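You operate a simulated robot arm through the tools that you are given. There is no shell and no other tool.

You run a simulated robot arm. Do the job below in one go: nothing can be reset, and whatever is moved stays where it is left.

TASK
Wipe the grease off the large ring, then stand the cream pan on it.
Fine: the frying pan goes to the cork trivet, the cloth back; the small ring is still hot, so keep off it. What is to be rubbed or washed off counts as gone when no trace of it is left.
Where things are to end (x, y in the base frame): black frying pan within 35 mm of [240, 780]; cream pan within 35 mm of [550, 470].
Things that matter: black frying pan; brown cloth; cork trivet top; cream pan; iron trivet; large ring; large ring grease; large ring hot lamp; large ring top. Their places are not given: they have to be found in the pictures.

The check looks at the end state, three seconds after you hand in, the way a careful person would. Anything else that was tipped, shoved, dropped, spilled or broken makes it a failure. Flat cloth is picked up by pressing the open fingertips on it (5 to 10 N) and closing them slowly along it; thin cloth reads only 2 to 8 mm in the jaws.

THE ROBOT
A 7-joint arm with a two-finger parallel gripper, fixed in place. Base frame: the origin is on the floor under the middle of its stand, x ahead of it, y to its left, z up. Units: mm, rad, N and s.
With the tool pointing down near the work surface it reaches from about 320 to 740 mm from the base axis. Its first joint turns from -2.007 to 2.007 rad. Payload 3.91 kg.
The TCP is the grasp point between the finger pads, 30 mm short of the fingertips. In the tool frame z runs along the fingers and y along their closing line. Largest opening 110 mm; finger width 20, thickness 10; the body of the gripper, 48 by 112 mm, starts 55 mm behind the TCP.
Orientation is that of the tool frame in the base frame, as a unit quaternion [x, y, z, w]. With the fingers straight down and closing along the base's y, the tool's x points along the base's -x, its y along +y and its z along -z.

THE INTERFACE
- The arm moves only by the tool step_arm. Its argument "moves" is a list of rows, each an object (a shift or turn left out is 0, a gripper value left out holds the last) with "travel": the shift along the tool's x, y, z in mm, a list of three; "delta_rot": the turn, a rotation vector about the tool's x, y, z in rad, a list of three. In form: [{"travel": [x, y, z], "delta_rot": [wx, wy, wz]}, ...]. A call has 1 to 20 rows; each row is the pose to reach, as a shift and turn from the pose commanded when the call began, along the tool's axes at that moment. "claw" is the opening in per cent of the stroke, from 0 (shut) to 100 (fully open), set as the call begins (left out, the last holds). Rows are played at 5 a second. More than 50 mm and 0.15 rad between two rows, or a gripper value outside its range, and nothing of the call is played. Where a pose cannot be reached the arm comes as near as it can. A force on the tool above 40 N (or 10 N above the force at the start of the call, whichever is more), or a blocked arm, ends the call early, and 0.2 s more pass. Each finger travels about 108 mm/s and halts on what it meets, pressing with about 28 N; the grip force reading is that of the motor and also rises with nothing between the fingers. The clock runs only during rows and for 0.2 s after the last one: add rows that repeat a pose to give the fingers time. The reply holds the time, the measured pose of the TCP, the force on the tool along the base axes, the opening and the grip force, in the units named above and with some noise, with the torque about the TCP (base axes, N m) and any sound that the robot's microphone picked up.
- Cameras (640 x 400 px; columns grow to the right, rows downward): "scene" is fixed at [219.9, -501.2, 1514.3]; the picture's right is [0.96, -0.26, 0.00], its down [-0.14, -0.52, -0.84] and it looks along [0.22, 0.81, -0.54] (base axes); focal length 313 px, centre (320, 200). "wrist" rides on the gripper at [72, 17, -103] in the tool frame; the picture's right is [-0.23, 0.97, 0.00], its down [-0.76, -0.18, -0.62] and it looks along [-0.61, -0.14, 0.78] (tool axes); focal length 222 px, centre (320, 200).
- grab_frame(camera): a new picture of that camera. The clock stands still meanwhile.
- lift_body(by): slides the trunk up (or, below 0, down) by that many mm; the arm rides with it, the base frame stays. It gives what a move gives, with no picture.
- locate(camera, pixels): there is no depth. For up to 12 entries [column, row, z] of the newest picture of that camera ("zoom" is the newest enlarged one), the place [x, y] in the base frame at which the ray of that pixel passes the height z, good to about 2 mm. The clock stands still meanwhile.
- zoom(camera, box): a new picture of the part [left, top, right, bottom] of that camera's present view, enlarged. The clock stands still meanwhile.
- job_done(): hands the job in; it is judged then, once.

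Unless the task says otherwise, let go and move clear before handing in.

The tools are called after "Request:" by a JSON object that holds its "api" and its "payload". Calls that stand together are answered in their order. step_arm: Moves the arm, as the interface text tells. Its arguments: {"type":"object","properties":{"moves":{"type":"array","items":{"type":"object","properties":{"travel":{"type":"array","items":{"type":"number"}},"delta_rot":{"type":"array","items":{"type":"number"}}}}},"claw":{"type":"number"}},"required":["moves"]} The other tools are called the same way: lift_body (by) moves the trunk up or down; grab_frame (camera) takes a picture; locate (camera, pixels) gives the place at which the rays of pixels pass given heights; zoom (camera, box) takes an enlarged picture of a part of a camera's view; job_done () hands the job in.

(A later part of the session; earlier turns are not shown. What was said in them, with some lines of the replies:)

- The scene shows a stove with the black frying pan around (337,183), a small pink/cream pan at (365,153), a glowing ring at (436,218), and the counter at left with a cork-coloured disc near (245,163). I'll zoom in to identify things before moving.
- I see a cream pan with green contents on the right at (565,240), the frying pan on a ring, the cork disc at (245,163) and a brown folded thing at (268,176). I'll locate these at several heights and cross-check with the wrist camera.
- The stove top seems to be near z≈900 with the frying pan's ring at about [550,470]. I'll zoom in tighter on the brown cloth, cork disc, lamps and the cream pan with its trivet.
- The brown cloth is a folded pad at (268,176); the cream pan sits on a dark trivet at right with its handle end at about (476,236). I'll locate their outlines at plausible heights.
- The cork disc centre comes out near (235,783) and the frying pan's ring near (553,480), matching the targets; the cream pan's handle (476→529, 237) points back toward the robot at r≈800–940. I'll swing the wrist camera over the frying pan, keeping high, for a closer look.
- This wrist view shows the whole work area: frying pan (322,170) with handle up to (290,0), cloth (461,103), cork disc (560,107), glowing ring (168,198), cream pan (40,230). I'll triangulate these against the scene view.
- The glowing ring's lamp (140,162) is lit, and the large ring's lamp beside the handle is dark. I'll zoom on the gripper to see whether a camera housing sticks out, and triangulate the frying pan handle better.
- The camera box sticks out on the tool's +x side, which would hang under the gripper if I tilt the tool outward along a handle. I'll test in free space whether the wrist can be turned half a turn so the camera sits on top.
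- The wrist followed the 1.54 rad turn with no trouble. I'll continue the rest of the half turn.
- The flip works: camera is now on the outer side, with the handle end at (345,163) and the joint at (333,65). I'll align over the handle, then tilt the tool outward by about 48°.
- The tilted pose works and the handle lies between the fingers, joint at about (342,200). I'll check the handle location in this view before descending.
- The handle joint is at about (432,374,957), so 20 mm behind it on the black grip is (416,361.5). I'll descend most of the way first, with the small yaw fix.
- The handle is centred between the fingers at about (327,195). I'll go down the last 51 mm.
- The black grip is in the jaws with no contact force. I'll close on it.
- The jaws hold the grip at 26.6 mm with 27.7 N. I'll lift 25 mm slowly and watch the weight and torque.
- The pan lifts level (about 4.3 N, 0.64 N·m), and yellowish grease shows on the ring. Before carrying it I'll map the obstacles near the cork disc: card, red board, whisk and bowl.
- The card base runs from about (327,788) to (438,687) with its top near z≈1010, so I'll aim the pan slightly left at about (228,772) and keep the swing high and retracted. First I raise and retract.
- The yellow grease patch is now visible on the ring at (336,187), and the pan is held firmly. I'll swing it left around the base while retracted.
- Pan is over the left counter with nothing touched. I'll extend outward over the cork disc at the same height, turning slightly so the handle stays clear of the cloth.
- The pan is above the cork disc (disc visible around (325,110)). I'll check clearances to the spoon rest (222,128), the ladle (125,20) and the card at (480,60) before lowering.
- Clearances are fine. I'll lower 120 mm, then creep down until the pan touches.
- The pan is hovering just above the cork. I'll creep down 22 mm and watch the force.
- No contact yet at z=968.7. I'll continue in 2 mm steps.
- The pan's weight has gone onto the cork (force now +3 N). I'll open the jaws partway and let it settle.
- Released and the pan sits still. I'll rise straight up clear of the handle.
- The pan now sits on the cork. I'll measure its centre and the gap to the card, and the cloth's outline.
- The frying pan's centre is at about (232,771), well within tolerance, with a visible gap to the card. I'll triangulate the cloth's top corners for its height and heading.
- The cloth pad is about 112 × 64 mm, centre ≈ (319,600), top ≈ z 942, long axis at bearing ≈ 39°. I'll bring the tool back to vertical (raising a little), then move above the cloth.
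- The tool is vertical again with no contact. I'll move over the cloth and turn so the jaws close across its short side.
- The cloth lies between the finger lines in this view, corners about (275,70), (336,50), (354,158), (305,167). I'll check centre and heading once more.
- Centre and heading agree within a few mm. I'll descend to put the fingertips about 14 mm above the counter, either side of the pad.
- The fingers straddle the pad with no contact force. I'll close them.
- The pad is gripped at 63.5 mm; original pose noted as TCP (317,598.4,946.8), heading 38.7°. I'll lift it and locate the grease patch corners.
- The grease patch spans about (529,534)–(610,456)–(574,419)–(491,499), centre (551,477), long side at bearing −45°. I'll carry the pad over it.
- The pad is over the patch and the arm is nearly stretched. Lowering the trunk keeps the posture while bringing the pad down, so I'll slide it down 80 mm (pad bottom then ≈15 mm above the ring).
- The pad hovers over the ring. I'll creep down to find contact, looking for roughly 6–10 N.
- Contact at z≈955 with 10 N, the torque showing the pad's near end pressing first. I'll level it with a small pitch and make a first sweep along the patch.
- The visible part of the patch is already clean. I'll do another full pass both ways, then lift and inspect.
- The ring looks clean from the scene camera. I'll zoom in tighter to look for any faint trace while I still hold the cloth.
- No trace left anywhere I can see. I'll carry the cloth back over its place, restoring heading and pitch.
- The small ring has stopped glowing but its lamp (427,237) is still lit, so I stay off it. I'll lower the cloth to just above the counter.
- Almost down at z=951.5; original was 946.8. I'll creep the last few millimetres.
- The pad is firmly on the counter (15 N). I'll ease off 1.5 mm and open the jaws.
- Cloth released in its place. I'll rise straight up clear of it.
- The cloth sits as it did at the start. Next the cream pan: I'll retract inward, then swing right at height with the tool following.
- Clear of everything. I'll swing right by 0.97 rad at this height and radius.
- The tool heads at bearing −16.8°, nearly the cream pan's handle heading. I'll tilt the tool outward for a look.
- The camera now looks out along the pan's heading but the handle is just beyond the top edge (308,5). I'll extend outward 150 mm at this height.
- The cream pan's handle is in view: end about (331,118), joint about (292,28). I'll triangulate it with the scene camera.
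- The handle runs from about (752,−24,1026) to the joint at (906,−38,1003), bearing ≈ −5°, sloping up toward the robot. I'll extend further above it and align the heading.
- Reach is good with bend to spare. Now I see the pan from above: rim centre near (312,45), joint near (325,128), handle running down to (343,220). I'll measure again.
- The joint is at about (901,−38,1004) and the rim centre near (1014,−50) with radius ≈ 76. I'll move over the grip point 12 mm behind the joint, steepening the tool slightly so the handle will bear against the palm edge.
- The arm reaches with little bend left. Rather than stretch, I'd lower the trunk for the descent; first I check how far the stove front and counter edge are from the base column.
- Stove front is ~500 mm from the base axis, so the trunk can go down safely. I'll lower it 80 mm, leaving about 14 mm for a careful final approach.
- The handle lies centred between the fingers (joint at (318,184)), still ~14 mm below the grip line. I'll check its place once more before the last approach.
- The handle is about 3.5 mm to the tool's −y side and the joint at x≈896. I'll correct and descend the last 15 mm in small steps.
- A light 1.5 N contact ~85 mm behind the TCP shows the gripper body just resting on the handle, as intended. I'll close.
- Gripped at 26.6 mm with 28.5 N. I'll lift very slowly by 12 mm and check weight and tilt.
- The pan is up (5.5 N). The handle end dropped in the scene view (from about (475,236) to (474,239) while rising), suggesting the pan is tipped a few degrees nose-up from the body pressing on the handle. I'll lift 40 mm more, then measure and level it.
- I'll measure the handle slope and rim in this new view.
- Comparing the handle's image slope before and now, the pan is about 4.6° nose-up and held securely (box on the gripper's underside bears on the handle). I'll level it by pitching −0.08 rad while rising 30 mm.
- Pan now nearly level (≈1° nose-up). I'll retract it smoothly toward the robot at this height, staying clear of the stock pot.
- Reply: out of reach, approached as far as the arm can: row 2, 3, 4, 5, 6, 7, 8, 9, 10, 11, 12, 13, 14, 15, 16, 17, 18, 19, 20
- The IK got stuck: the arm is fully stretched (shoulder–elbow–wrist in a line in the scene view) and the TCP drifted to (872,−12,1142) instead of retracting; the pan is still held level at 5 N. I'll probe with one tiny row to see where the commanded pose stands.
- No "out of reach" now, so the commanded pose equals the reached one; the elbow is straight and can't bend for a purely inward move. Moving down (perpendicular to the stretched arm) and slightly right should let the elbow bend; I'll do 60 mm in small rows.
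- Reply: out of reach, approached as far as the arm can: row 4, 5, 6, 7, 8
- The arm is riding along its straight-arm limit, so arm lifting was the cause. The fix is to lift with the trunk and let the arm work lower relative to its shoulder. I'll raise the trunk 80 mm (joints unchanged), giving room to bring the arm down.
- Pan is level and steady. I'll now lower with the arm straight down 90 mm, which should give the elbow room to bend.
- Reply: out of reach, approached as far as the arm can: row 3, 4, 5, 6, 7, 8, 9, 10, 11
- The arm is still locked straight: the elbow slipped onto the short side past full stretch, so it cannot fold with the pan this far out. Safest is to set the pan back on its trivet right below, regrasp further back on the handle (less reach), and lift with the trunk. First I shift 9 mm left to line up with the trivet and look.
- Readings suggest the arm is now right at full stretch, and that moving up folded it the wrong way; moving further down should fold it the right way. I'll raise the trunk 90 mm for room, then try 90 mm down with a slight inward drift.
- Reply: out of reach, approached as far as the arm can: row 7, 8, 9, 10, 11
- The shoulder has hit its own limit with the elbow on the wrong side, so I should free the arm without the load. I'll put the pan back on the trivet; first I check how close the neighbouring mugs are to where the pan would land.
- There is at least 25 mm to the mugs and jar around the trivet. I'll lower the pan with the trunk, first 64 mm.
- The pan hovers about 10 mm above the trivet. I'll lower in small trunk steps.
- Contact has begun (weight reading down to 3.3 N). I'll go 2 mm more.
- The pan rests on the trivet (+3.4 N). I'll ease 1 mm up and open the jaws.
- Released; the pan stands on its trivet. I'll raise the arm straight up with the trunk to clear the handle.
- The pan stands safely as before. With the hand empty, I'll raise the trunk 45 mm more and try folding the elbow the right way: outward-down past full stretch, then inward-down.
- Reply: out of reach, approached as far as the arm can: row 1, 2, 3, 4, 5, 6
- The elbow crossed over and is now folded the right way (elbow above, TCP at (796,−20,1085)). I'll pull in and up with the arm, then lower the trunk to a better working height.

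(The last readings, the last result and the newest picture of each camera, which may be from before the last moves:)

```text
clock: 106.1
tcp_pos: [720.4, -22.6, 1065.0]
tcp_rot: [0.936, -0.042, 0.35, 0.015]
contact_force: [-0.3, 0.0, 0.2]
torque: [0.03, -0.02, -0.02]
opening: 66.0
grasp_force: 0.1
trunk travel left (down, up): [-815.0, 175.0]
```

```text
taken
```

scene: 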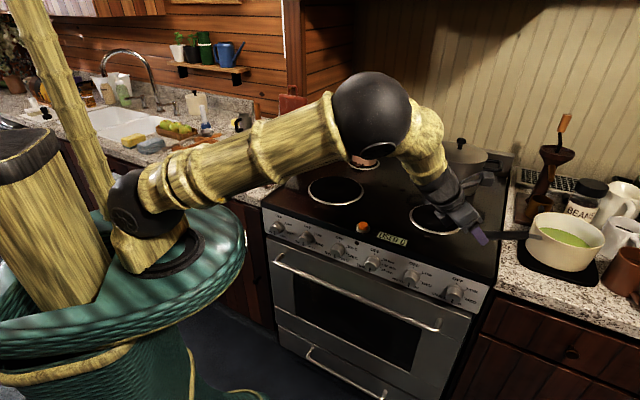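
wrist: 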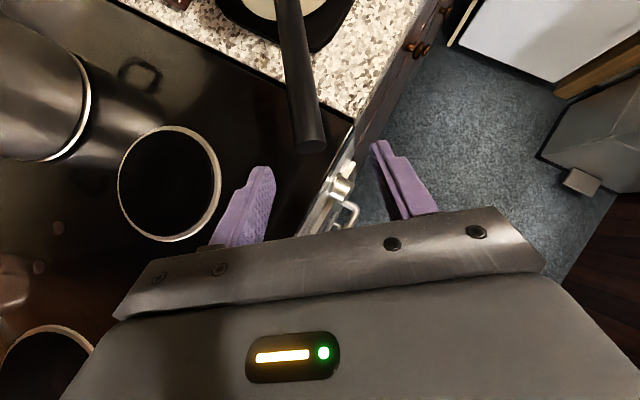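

Elbow is well bent and the handle end is in view at (310,147). I'll extend over the handle to a grip point about 45 mm behind the joint.

Request:
{"api": "step_arm", "payload": {"moves": [{"travel": [10, -0.7, 9], "delta_rot": [0, -0.002, 0]}, {"travel": [30, -2.1, 26], "delta_rot": [0, -0.007, 0]}, {"travel": [52, -3.6, 45], "delta_rot": [0, -0.012, 0]}, {"travel": [74, -5.2, 64], "delta_rot": [0, -0.018, 0]}, {"travel": [93, -6.5, 80.5], "delta_rot": [0, -0.022, 0]}, {"travel": [103.2, -7.2, 89.4], "delta_rot": [0, -0.025, 0]}, {"travel": [103.2, -7.2, 89.4], "delta_rot": [0, -0.025, 0]}]}}

Request:
{"api": "grab_frame", "payload": {"camera": "wrist"}}

Request:
{"api": "grab_frame", "payload": {"camera": "scene"}}

```text
clock: 107.7
tcp_pos: [860.0, -27.5, 1063.7]
tcp_rot: [0.94, -0.043, 0.337, 0.015]
contact_force: [0.5, -0.2, 0.5]
torque: [0.0, -0.03, 0.01]
opening: 66.4
grasp_force: 0.0
trunk travel left (down, up): [-815.0, 175.0]
```

```text
taken
```

wrist: 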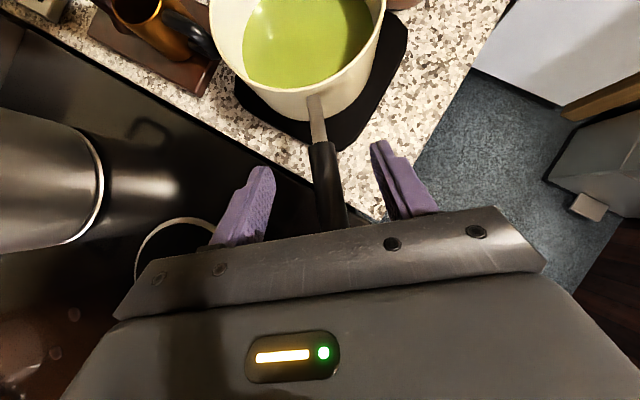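

```text
taken
```

scene: 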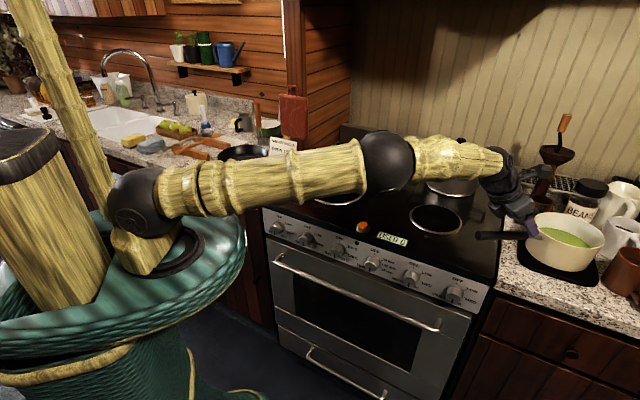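

The handle lies centred between the fingers, joint at about (322,142). I'll check the joint position and then lower with the trunk.

Request:
{"api": "locate", "payload": {"camera": "wrist", "pixels": [[322, 142, 1000], [322, 142, 1006], [333, 200, 1010], [333, 200, 1016], [317, 105, 1000]]}}

Request:
{"api": "zoom", "payload": {"camera": "wrist", "box": [240, 120, 400, 220]}}

Request:
{"api": "zoom", "payload": {"camera": "scene", "box": [464, 170, 560, 230]}}

```text
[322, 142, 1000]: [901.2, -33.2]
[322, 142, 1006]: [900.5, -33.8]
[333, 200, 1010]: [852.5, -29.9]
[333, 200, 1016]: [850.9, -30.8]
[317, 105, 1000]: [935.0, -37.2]
```

```text
4.00 times, centred on (320, 170) of wrist
```

zoom: 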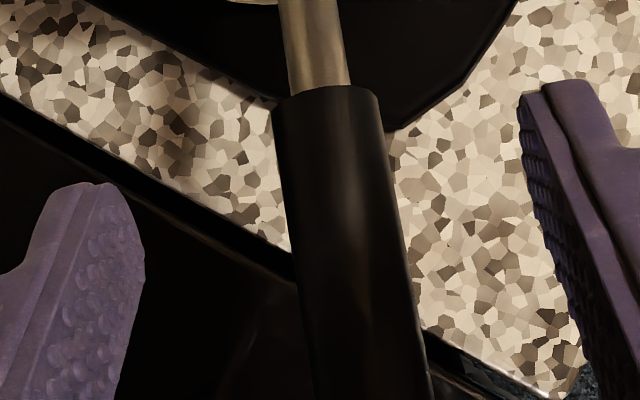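

```text
6.67 times, centred on (512, 200) of scene
```

zoom: 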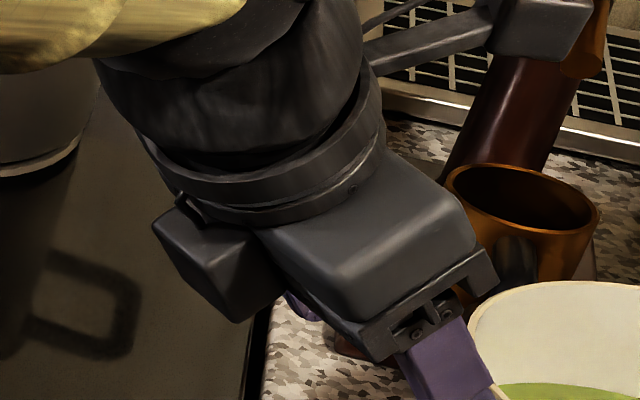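

The joint is at (901,−33.5), so the grip point is 41 mm behind it. I'll lower the trunk 38 mm, then in small steps until the body lightly touches.

Request:
{"api": "lift_body", "payload": {"by": -38}}

Request:
{"api": "zoom", "payload": {"camera": "scene", "box": [464, 185, 560, 245]}}

```text
clock: 108.5
tcp_pos: [858.2, -27.6, 1026.2]
tcp_rot: [0.94, -0.042, 0.338, 0.015]
contact_force: [-0.7, 0.4, 0.3]
torque: [0.03, -0.02, 0.0]
opening: 66.1
grasp_force: 0.1
trunk travel left (down, up): [-777.0, 213.0]
```

```text
6.67 times, centred on (512, 215) of scene
```

zoom: 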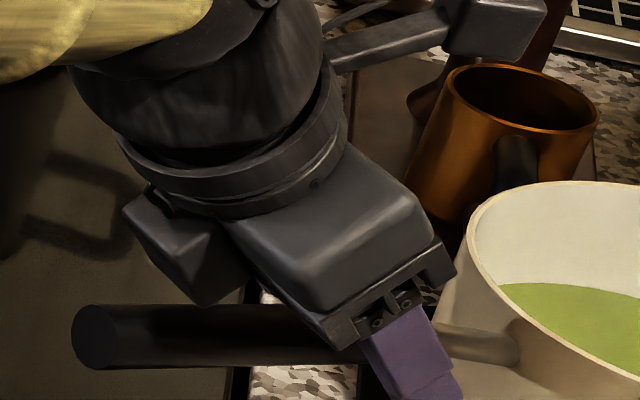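

The body's underside box is just above the handle top (205,303). I'll step down 4 mm.

Request:
{"api": "lift_body", "payload": {"by": -4}}

```text
clock: 109.0
tcp_pos: [858.4, -27.9, 1022.8]
tcp_rot: [0.94, -0.043, 0.339, 0.015]
contact_force: [-0.6, 0.3, 0.3]
torque: [0.03, 0.02, 0.02]
opening: 66.1
grasp_force: 0.1
trunk travel left (down, up): [-773.0, 217.0]
```

Request:
{"api": "lift_body", "payload": {"by": -3}}

```text
clock: 109.5
tcp_pos: [858.4, -27.8, 1019.6]
tcp_rot: [0.94, -0.043, 0.338, 0.015]
contact_force: [-0.9, -0.2, 0.9]
torque: [0.03, -0.02, 0.0]
opening: 66.2
grasp_force: 0.1
trunk travel left (down, up): [-770.0, 220.0]
```

Request:
{"api": "lift_body", "payload": {"by": -2}}

Request:
{"api": "zoom", "payload": {"camera": "scene", "box": [464, 185, 560, 245]}}

```text
clock: 110.1
tcp_pos: [858.1, -28.2, 1017.1]
tcp_rot: [0.94, -0.043, 0.338, 0.015]
contact_force: [0.6, 0.2, 0.7]
torque: [0.03, 0.09, 0.0]
opening: 66.0
grasp_force: 0.0
trunk travel left (down, up): [-768.0, 222.0]
```

```text
6.67 times, centred on (512, 215) of scene
```

zoom: 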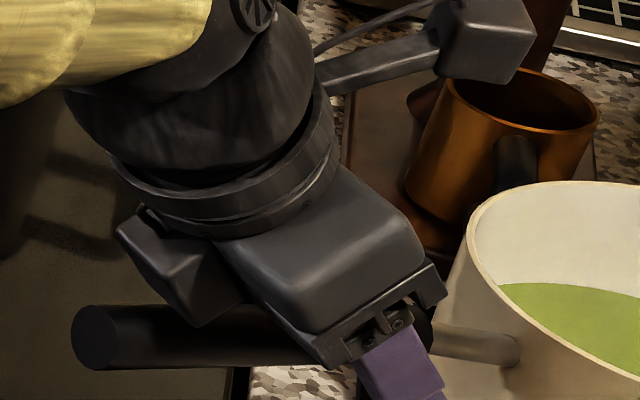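

A light touch (0.09 N·m) at z=1017, with the handle not displaced. I'll close the jaws now.

Request:
{"api": "step_arm", "payload": {"moves": [{"travel": [0, 0, 0]}, {"travel": [0, 0, 0]}, {"travel": [0, 0, 0]}, {"travel": [0, 0, 0]}, {"travel": [0, 0, 0]}], "claw": 0}}

Request:
{"api": "grab_frame", "payload": {"camera": "wrist"}}

Request:
{"api": "zoom", "payload": {"camera": "scene", "box": [464, 190, 624, 290]}}

```text
clock: 111.3
tcp_pos: [857.7, -26.8, 1016.4]
tcp_rot: [0.94, -0.043, 0.338, 0.014]
contact_force: [2.0, 2.5, 1.6]
torque: [0.12, -0.11, 0.25]
opening: 26.8
grasp_force: 28.0
trunk travel left (down, up): [-768.0, 222.0]
```

```text
taken
```

wrist: 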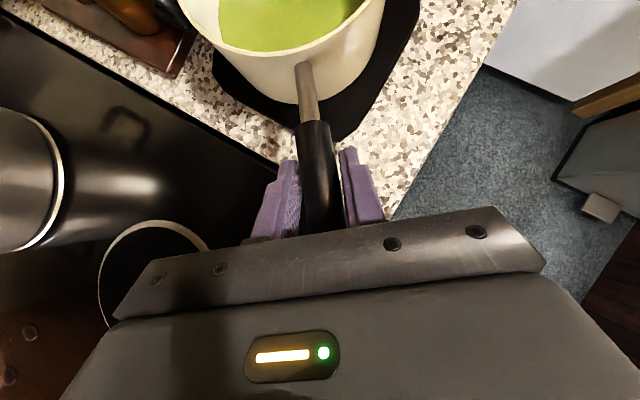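

```text
4.00 times, centred on (544, 240) of scene
```

zoom: 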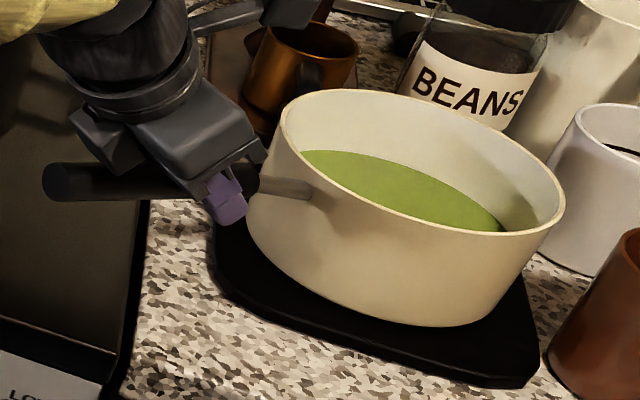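

Gripped with the pan undisturbed. I'll lift by the trunk: 8 mm first.

Request:
{"api": "lift_body", "payload": {"by": 8}}

Request:
{"api": "zoom", "payload": {"camera": "scene", "box": [464, 190, 624, 290]}}

Request:
{"api": "grab_frame", "payload": {"camera": "wrist"}}

```text
clock: 111.8
tcp_pos: [858.7, -26.9, 1024.3]
tcp_rot: [0.94, -0.043, 0.337, 0.016]
contact_force: [-0.7, 1.0, -4.6]
torque: [0.07, 0.73, -0.01]
opening: 26.5
grasp_force: 27.3
trunk travel left (down, up): [-776.0, 214.0]
```

```text
4.00 times, centred on (544, 240) of scene
```

zoom: 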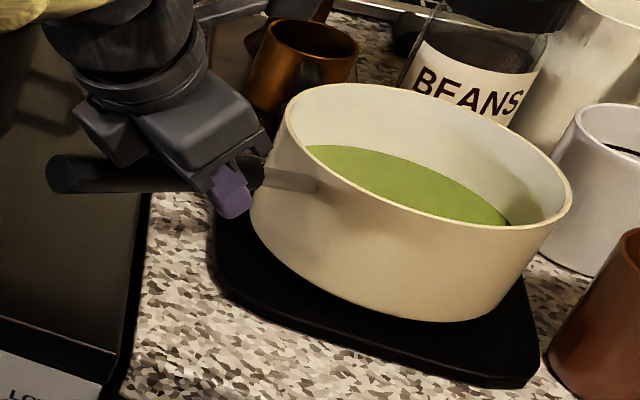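

```text
taken
```

wrist: 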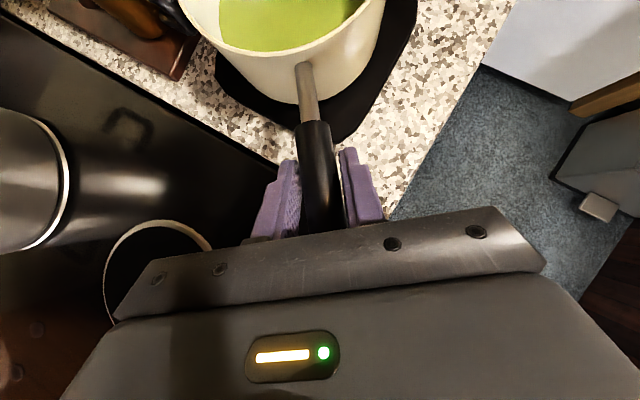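

Level and steady (0.73 N·m, no slip). I'll raise another 65 mm with the trunk.

Request:
{"api": "lift_body", "payload": {"by": 65}}

Request:
{"api": "zoom", "payload": {"camera": "scene", "box": [464, 170, 624, 270]}}

```text
clock: 112.9
tcp_pos: [859.8, -27.7, 1090.2]
tcp_rot: [0.94, -0.043, 0.338, 0.016]
contact_force: [-0.1, 1.2, -4.9]
torque: [0.06, 0.74, 0.0]
opening: 26.7
grasp_force: 28.0
trunk travel left (down, up): [-841.0, 149.0]
```

```text
4.00 times, centred on (544, 220) of scene
```

zoom: 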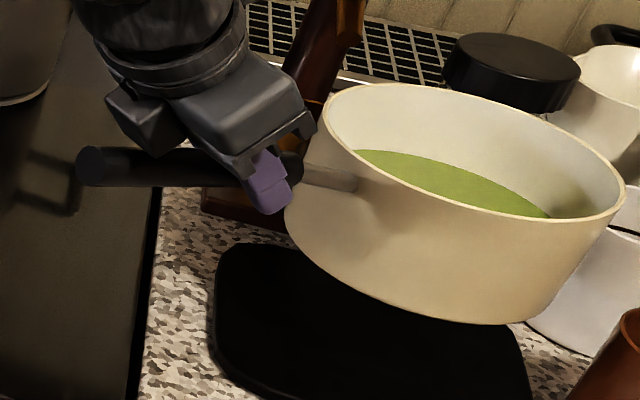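

Level and clear. I'll test a small 12 mm inward move for reachability before the long retract.

Request:
{"api": "step_arm", "payload": {"moves": [{"travel": [-2, 0, -1.7]}, {"travel": [-5.5, 0, -4.6]}, {"travel": [-9.2, 0, -7.7]}, {"travel": [-9.2, 0, -7.7]}]}}

```text
clock: 113.9
tcp_pos: [846.9, -26.7, 1089.9]
tcp_rot: [0.94, -0.042, 0.337, 0.015]
contact_force: [0.4, -0.4, -5.0]
torque: [0.02, 0.68, 0.02]
opening: 26.8
grasp_force: 27.7
trunk travel left (down, up): [-841.0, 149.0]
```

Inward moves work now. I'll do the full smooth retract, about 283 mm.

Request:
{"api": "step_arm", "payload": {"moves": [{"travel": [-2.2, 0, -1.8]}, {"travel": [-7.6, 0.2, -6.3]}, {"travel": [-16.4, 0.3, -13.5]}, {"travel": [-28.3, 0.6, -23.5]}, {"travel": [-41.4, 0.9, -34.3]}, {"travel": [-56.7, 1.2, -46.9]}, {"travel": [-71.9, 1.5, -59.5]}, {"travel": [-87.2, 1.8, -72.2]}, {"travel": [-102.5, 2.1, -84.8]}, {"travel": [-117.7, 2.4, -97.4]}, {"travel": [-133, 2.7, -110]}, {"travel": [-148.2, 3.1, -122.7]}, {"travel": [-163.5, 3.4, -135.3]}, {"travel": [-178.8, 3.7, -147.9]}, {"travel": [-191.8, 4, -158.8]}, {"travel": [-202.7, 4.2, -167.8]}, {"travel": [-211.5, 4.4, -175]}, {"travel": [-215.8, 4.5, -178.6]}, {"travel": [-218, 4.5, -180.4]}, {"travel": [-218, 4.5, -180.4]}]}}

Request:
{"api": "grab_frame", "payload": {"camera": "scene"}}

Request:
{"api": "grab_frame", "payload": {"camera": "wrist"}}

```text
clock: 118.1
tcp_pos: [564.1, -4.4, 1089.6]
tcp_rot: [0.94, -0.043, 0.337, 0.016]
contact_force: [0.0, 0.1, -5.4]
torque: [0.08, 0.72, 0.02]
opening: 26.5
grasp_force: 27.8
trunk travel left (down, up): [-841.0, 149.0]
```

```text
taken
```

scene: 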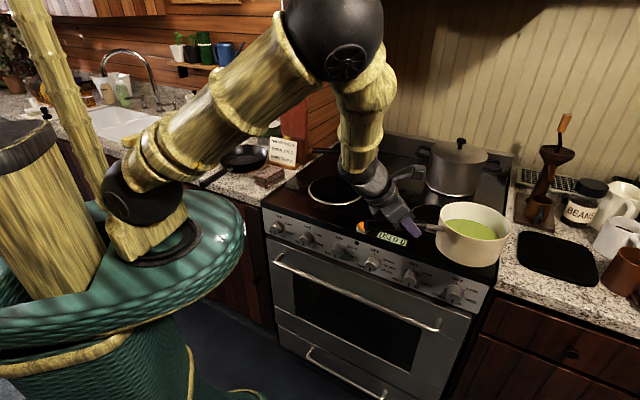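

```text
taken
```

wrist: 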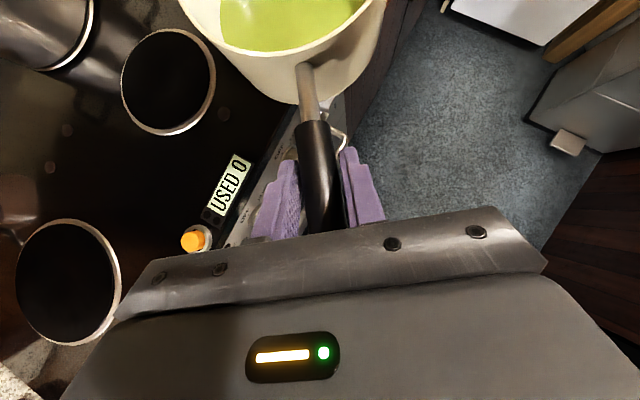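

The pan followed smoothly. I'll measure its rim centre relative to the TCP before swinging.

Request:
{"api": "zoom", "payload": {"camera": "scene", "box": [400, 180, 528, 260]}}

Request:
{"api": "locate", "payload": {"camera": "scene", "pixels": [[436, 212, 1085], [512, 236, 1085], [470, 204, 1085], [482, 246, 1085], [474, 225, 1085]]}}

```text
5.00 times, centred on (464, 220) of scene
```

zoom: 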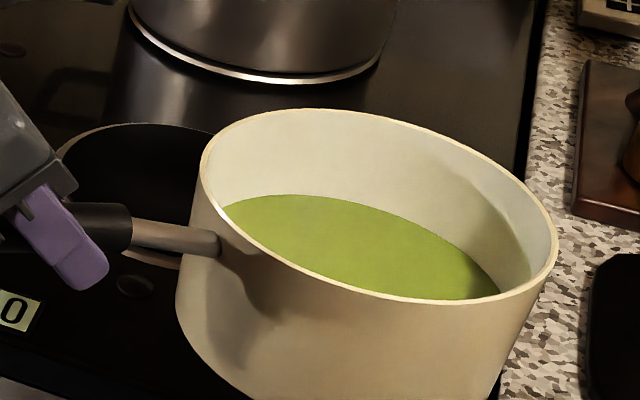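

```text
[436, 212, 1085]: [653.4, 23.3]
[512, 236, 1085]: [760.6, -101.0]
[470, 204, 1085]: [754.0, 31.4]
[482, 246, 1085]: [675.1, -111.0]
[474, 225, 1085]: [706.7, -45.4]
```

The pan's centre is about 166 mm ahead of the TCP. The swing of 0.739 rad about the base brings it over the large ring; I'll do it with gentle ramps.

Request:
{"api": "step_arm", "payload": {"moves": [{"travel": [-0.2, -3.4, -0.2], "delta_rot": [0.0038, 0, -0.0046]}, {"travel": [-0.8, -11.2, -0.7], "delta_rot": [0.0128, 0, -0.0154]}, {"travel": [-2, -24.7, -1.7], "delta_rot": [0.0281, 0, -0.0339]}, {"travel": [-4.2, -43.7, -3.5], "delta_rot": [0.0498, 0, -0.0601]}, {"travel": [-7.5, -66.9, -6.2], "delta_rot": [0.0766, 0, -0.0925]}, {"travel": [-12, -92.2, -10], "delta_rot": [0.1059, 0, -0.128]}, {"travel": [-17.6, -117.7, -14.5], "delta_rot": [0.1359, 0, -0.1642]}, {"travel": [-24.1, -142.9, -19.9], "delta_rot": [0.1659, 0, -0.2005]}, {"travel": [-31.4, -167.6, -26], "delta_rot": [0.1959, 0, -0.2367]}, {"travel": [-39.6, -191.9, -32.8], "delta_rot": [0.2259, 0, -0.2729]}, {"travel": [-48.7, -215.6, -40.3], "delta_rot": [0.2558, 0, -0.3092]}, {"travel": [-58.7, -238.8, -48.6], "delta_rot": [0.2858, 0, -0.3454]}, {"travel": [-69.5, -261.3, -57.5], "delta_rot": [0.3158, 0, -0.3816]}, {"travel": [-81.1, -283.1, -67.1], "delta_rot": [0.3458, 0, -0.4179]}, {"travel": [-93.2, -303.8, -77.1], "delta_rot": [0.3751, 0, -0.4533]}, {"travel": [-104.9, -322, -86.8], "delta_rot": [0.4019, 0, -0.4857]}, {"travel": [-115.7, -337.5, -95.7], "delta_rot": [0.4255, 0, -0.5143]}, {"travel": [-125, -350.1, -103.4], "delta_rot": [0.4453, 0, -0.5382]}, {"travel": [-132.5, -359.6, -109.6], "delta_rot": [0.4606, 0, -0.5567]}, {"travel": [-137.9, -366.2, -114.1], "delta_rot": [0.4715, 0, -0.5698]}]}}

Request:
{"api": "grab_frame", "payload": {"camera": "scene"}}

Request:
{"api": "grab_frame", "payload": {"camera": "wrist"}}

```text
clock: 122.3
tcp_pos: [419.8, 376.4, 1091.6]
tcp_rot: [0.892, 0.3, 0.32, -0.107]
contact_force: [-0.3, 0.0, -5.5]
torque: [-0.42, 0.55, 0.01]
opening: 26.6
grasp_force: 27.4
trunk travel left (down, up): [-841.0, 149.0]
```

```text
taken
```

scene: 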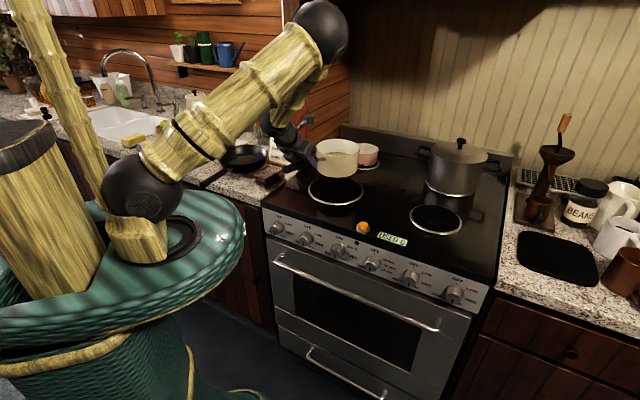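

```text
taken
```

wrist: 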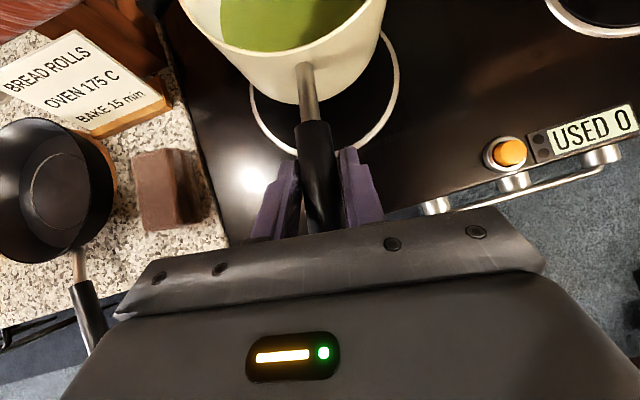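

The pan is above the large ring. I'll check its centre against the ring in the scene view before lowering.

Request:
{"api": "zoom", "payload": {"camera": "scene", "box": [288, 130, 384, 210]}}

Request:
{"api": "locate", "payload": {"camera": "scene", "pixels": [[316, 149, 1080], [358, 154, 1080], [338, 143, 1080], [336, 163, 1080], [337, 152.5, 1080], [337, 152.5, 1088], [337, 190, 912]]}}

```text
5.00 times, centred on (336, 170) of scene
```

zoom: 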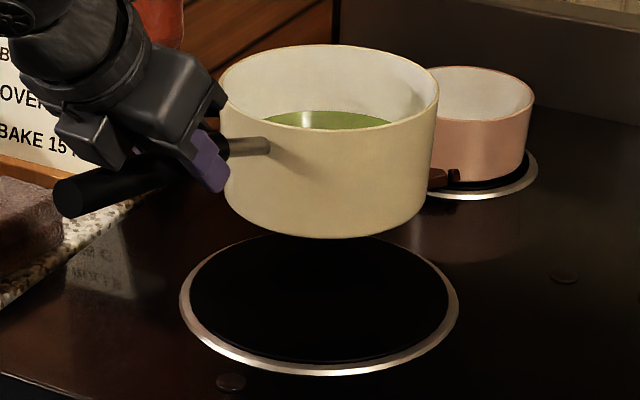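

```text
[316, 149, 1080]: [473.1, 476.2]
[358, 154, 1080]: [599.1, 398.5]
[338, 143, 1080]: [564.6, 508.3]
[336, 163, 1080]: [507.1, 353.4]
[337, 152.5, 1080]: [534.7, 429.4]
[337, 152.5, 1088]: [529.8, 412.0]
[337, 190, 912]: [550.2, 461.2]
```

The pan's centre comes out at about (549–554, 462–474), right over the ring. I'll lower 60 mm with the trunk.

Request:
{"api": "lift_body", "payload": {"by": -60}}

Request:
{"api": "zoom", "payload": {"camera": "scene", "box": [288, 140, 384, 200]}}

Request:
{"api": "grab_frame", "payload": {"camera": "wrist"}}

```text
clock: 123.3
tcp_pos: [419.4, 375.6, 1030.5]
tcp_rot: [0.892, 0.3, 0.32, -0.108]
contact_force: [0.2, 1.3, -4.9]
torque: [-0.42, 0.51, 0.01]
opening: 26.6
grasp_force: 27.9
trunk travel left (down, up): [-781.0, 209.0]
```

```text
6.67 times, centred on (336, 170) of scene
```

zoom: 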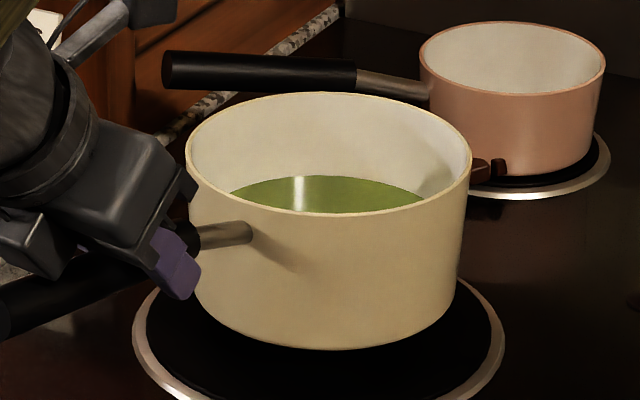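

```text
taken
```

wrist: 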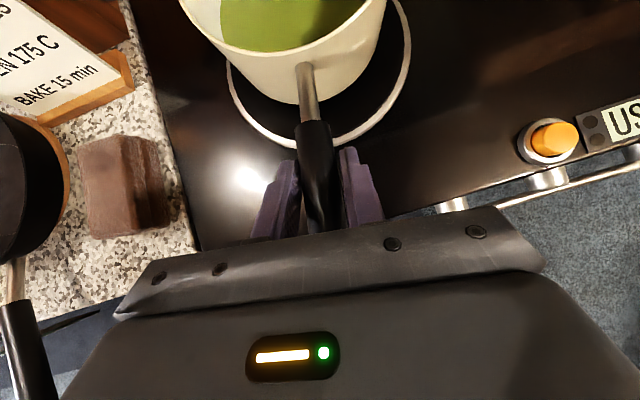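

Aligned over the ring. I'll check the distance to the pink pan's handle and go down 8 mm more.

Request:
{"api": "locate", "payload": {"camera": "scene", "pixels": [[313, 150.5, 960], [342, 151.5, 960], [352, 153.5, 950], [350, 164, 912]]}}

Request:
{"api": "lift_body", "payload": {"by": -8}}

```text
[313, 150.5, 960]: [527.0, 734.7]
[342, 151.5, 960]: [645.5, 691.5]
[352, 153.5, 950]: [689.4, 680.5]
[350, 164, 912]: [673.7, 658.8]
```

```text
clock: 123.8
tcp_pos: [420.3, 377.0, 1023.7]
tcp_rot: [0.892, 0.299, 0.32, -0.108]
contact_force: [-0.2, 0.1, -4.6]
torque: [-0.45, 0.55, -0.01]
opening: 26.9
grasp_force: 27.3
trunk travel left (down, up): [-773.0, 217.0]
```

The pink pan's handle is over 130 mm away. Still no contact at z=1023.7; I'll step down 3 mm at a time.

Request:
{"api": "lift_body", "payload": {"by": -4}}

```text
clock: 124.4
tcp_pos: [420.1, 376.1, 1019.1]
tcp_rot: [0.892, 0.3, 0.32, -0.107]
contact_force: [-0.1, 0.2, -4.3]
torque: [-0.44, 0.58, -0.03]
opening: 26.7
grasp_force: 28.2
trunk travel left (down, up): [-769.0, 221.0]
```

Request:
{"api": "lift_body", "payload": {"by": -2}}

```text
clock: 124.9
tcp_pos: [419.2, 375.7, 1017.5]
tcp_rot: [0.892, 0.299, 0.321, -0.108]
contact_force: [-0.3, -1.1, -4.5]
torque: [-0.41, 0.52, 0.0]
opening: 27.0
grasp_force: 28.1
trunk travel left (down, up): [-767.0, 223.0]
```

Request:
{"api": "lift_body", "payload": {"by": -2}}

Request:
{"api": "zoom", "payload": {"camera": "scene", "box": [288, 145, 384, 205]}}

```text
clock: 125.4
tcp_pos: [420.8, 376.1, 1015.8]
tcp_rot: [0.893, 0.299, 0.32, -0.107]
contact_force: [-0.2, -0.3, -6.0]
torque: [-0.43, 0.55, 0.0]
opening: 26.7
grasp_force: 28.2
trunk travel left (down, up): [-765.0, 225.0]
```

```text
6.67 times, centred on (336, 175) of scene
```

zoom: 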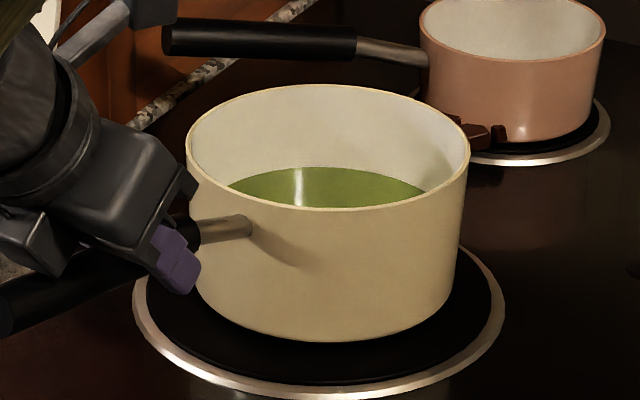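

Close but not yet touching (−6 N). I'll go 2 mm further.

Request:
{"api": "lift_body", "payload": {"by": -2}}

```text
clock: 125.9
tcp_pos: [420.1, 377.4, 1013.9]
tcp_rot: [0.891, 0.301, 0.321, -0.108]
contact_force: [-0.6, -0.1, -0.9]
torque: [0.07, -0.1, -0.01]
opening: 26.7
grasp_force: 27.4
trunk travel left (down, up): [-763.0, 227.0]
```

Contact made: the weight has nearly gone onto the ring. One more millimetre, then check.

Request:
{"api": "lift_body", "payload": {"by": -1}}

Request:
{"api": "zoom", "payload": {"camera": "scene", "box": [288, 145, 384, 205]}}

Request:
{"api": "grab_frame", "payload": {"camera": "wrist"}}

```text
clock: 126.5
tcp_pos: [418.7, 376.1, 1012.8]
tcp_rot: [0.891, 0.3, 0.322, -0.109]
contact_force: [0.2, -0.5, 2.1]
torque: [0.54, -0.75, -0.03]
opening: 26.6
grasp_force: 28.1
trunk travel left (down, up): [-762.0, 228.0]
```

```text
6.67 times, centred on (336, 175) of scene
```

zoom: 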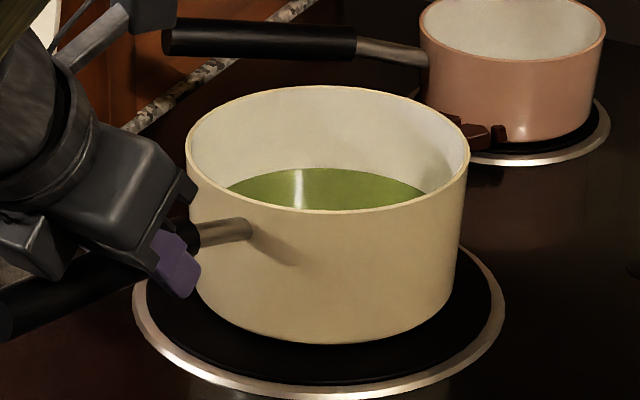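

```text
taken
```

wrist: 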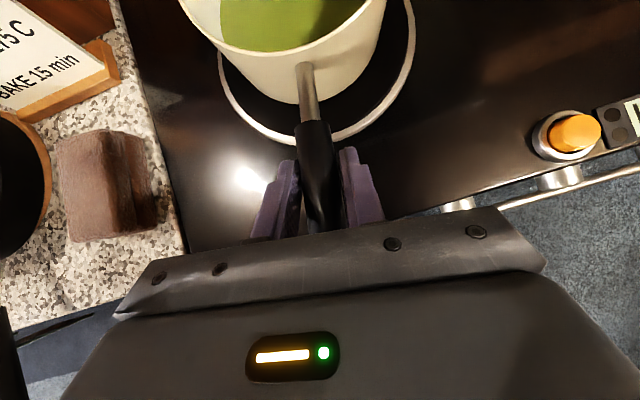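

Fully supported on the ring and centred. I'll open the jaws.

Request:
{"api": "step_arm", "payload": {"moves": [{"travel": [0, 0, 0]}, {"travel": [0, 0, 0]}, {"travel": [0, 0, 0]}, {"travel": [0, 0, 0]}], "claw": 60}}

Request:
{"api": "zoom", "payload": {"camera": "scene", "box": [288, 145, 384, 205]}}

Request:
{"api": "grab_frame", "payload": {"camera": "wrist"}}

```text
clock: 127.5
tcp_pos: [420.2, 376.8, 1012.5]
tcp_rot: [0.892, 0.3, 0.32, -0.107]
contact_force: [0.0, 0.3, 1.8]
torque: [-0.06, 0.09, 0.01]
opening: 66.2
grasp_force: 0.0
trunk travel left (down, up): [-762.0, 228.0]
```

```text
6.67 times, centred on (336, 175) of scene
```

zoom: 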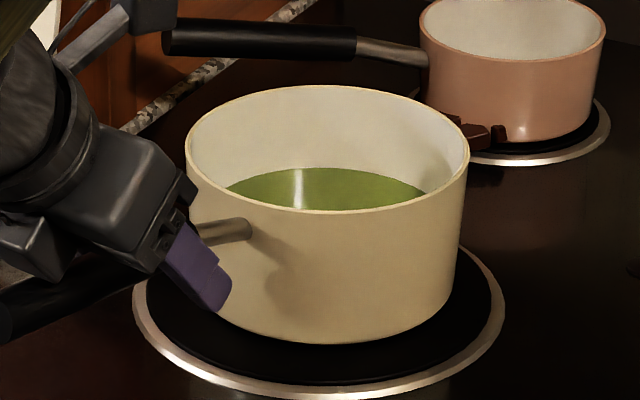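

```text
taken
```

wrist: 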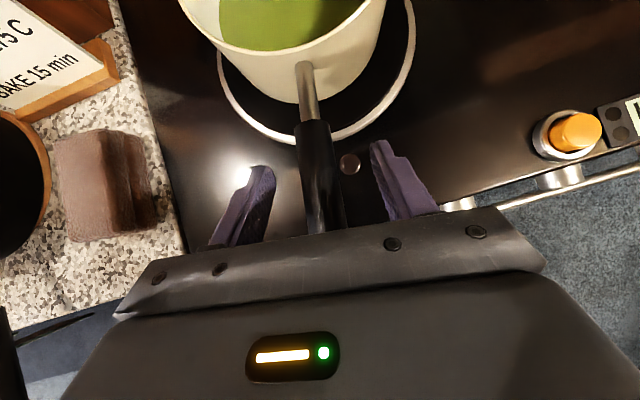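

The pan stands free on the ring. I'll raise the arm straight up with the trunk to clear the handle.

Request:
{"api": "lift_body", "payload": {"by": 20}}

Request:
{"api": "lift_body", "payload": {"by": 120}}

Request:
{"api": "grab_frame", "payload": {"camera": "scene"}}

Request:
{"api": "grab_frame", "payload": {"camera": "wrist"}}

```text
clock: 128.1
tcp_pos: [420.1, 376.2, 1031.3]
tcp_rot: [0.892, 0.299, 0.321, -0.108]
contact_force: [-0.3, 0.0, 0.3]
torque: [-0.04, -0.03, -0.01]
opening: 66.2
grasp_force: 0.1
trunk travel left (down, up): [-782.0, 208.0]
```

```text
clock: 129.6
tcp_pos: [420.2, 376.3, 1152.9]
tcp_rot: [0.892, 0.3, 0.32, -0.108]
contact_force: [0.0, 0.7, 0.5]
torque: [-0.04, -0.03, 0.03]
opening: 65.9
grasp_force: 0.1
trunk travel left (down, up): [-902.0, 88.0]
```

```text
taken
```

scene: 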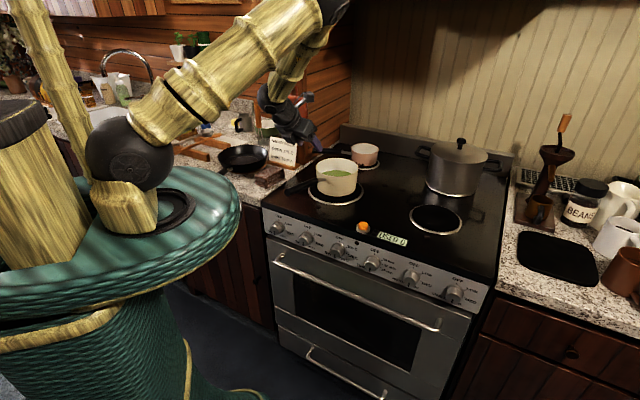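

```text
taken
```

wrist: 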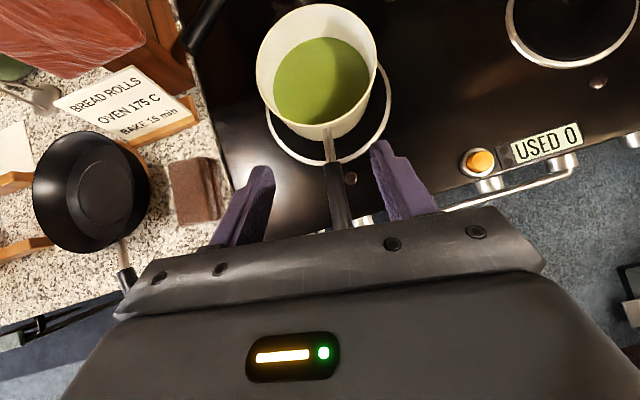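

All released. I'll verify the final positions and look for any drips or displaced things.

Request:
{"api": "locate", "payload": {"camera": "wrist", "pixels": [[317, 68, 1006], [256, 60, 1006], [378, 65, 1006], [325, 140, 1006], [316, 4, 1006], [102, 190, 920], [195, 190, 942]]}}

Request:
{"api": "zoom", "payload": {"camera": "wrist", "box": [220, 0, 420, 125]}}

Request:
{"api": "zoom", "payload": {"camera": "scene", "box": [480, 180, 640, 280]}}

Request:
{"api": "zoom", "payload": {"camera": "scene", "box": [200, 130, 400, 255]}}

Request:
{"api": "zoom", "payload": {"camera": "scene", "box": [370, 140, 530, 240]}}

```text
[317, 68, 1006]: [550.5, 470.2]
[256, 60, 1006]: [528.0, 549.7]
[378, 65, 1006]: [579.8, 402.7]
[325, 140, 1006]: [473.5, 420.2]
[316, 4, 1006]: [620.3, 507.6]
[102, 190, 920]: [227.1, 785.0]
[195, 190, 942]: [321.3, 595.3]
```

```text
3.20 times, centred on (320, 62) of wrist
```

zoom: 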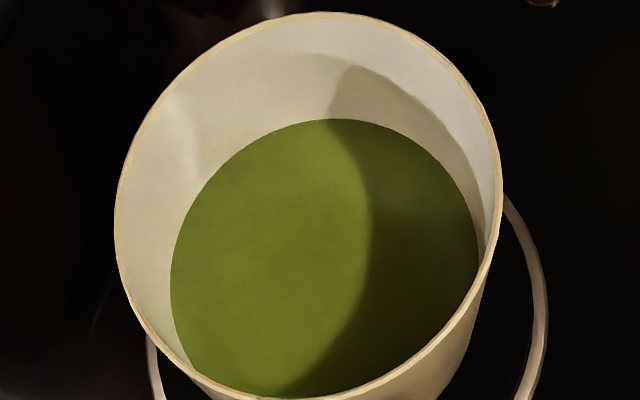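

```text
4.00 times, centred on (560, 230) of scene
```

zoom: 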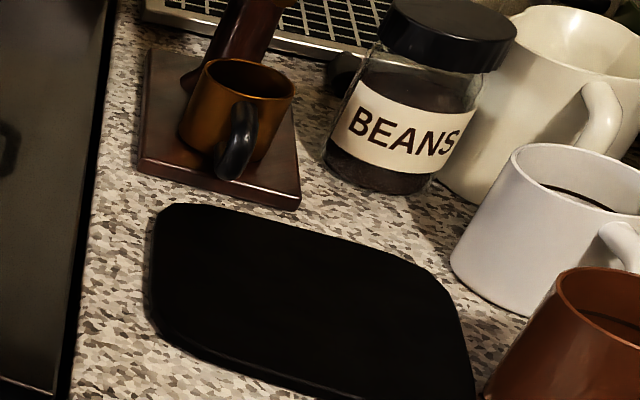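

```text
3.20 times, centred on (300, 192) of scene
```

zoom: 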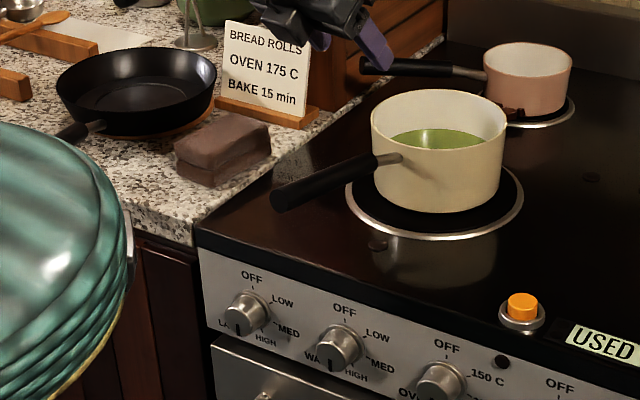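

```text
4.00 times, centred on (450, 190) of scene
```

zoom: 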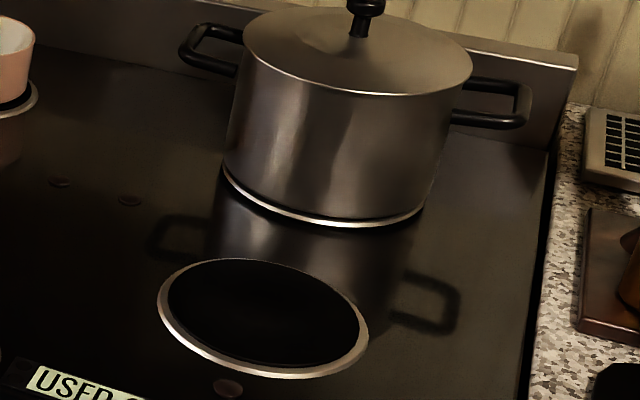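

Cream pan centre reads (550.5,470.2), frying pan ≈ (227–232, 771–785), cloth back at ≈ (321,595), ring clean before placing, no drips, mugs, trivet and card undisturbed. I'll back the gripper off a little more, then hand in.

Request:
{"api": "step_arm", "payload": {"moves": [{"travel": [-12, 0, -10]}, {"travel": [-35, 0, -29]}, {"travel": [-55, 0, -45]}, {"travel": [-62, 0, -51]}, {"travel": [-62, 0, -51]}]}}

Request:
{"api": "grab_frame", "payload": {"camera": "scene"}}

```text
clock: 130.8
tcp_pos: [355.2, 327.1, 1153.2]
tcp_rot: [0.892, 0.299, 0.32, -0.108]
contact_force: [0.1, 0.6, -0.6]
torque: [0.01, 0.01, 0.0]
opening: 66.1
grasp_force: 0.1
trunk travel left (down, up): [-902.0, 88.0]
```

```text
taken
```

scene: 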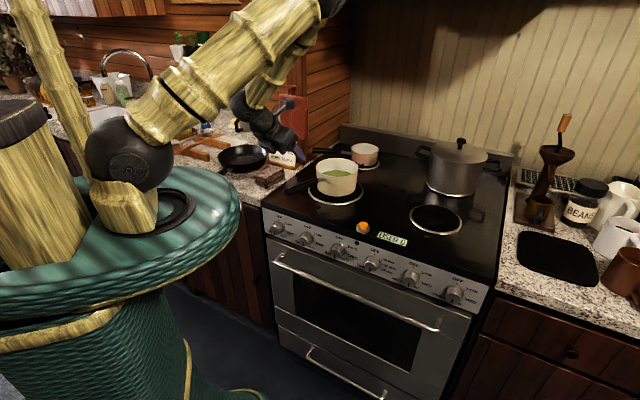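

The final view shows everything in place: the cream pan on the wiped large ring at (337,178), the frying pan on the cork at (243,157) and the cloth back at (270,176). The gripper is clear, so I'm handing in.

Request:
{"api": "job_done", "payload": {}}

```text
The job is handed in.
```

The job is handed in. The large ring is wiped clean, and the cream pan stands on it with its centre at about (550, 470).

- **Frying pan:** it sits on the cork trivet, centred at about (227–232, 771–785). That is inside the 35 mm limit and clear of the recipe card.
- **Grease:** two full passes with the cloth took it off. I saw no trace in close-up views before the cream pan covered the ring.
- **Cloth:** it is back where it started, at about (320, 597).
- **Small ring:** nothing touched it or was set down on it.
- **Cream pan:** it took two lifts. On the first the arm locked at full stretch, so I set the pan back on its iron trivet, folded the arm free and gripped further back on the handle. It tilted about 5° at one point, but I saw no spill on the stove or counter.

The mugs, jar, card and the other pans looked undisturbed in the last pictures, and the gripper was open and clear when I handed in.
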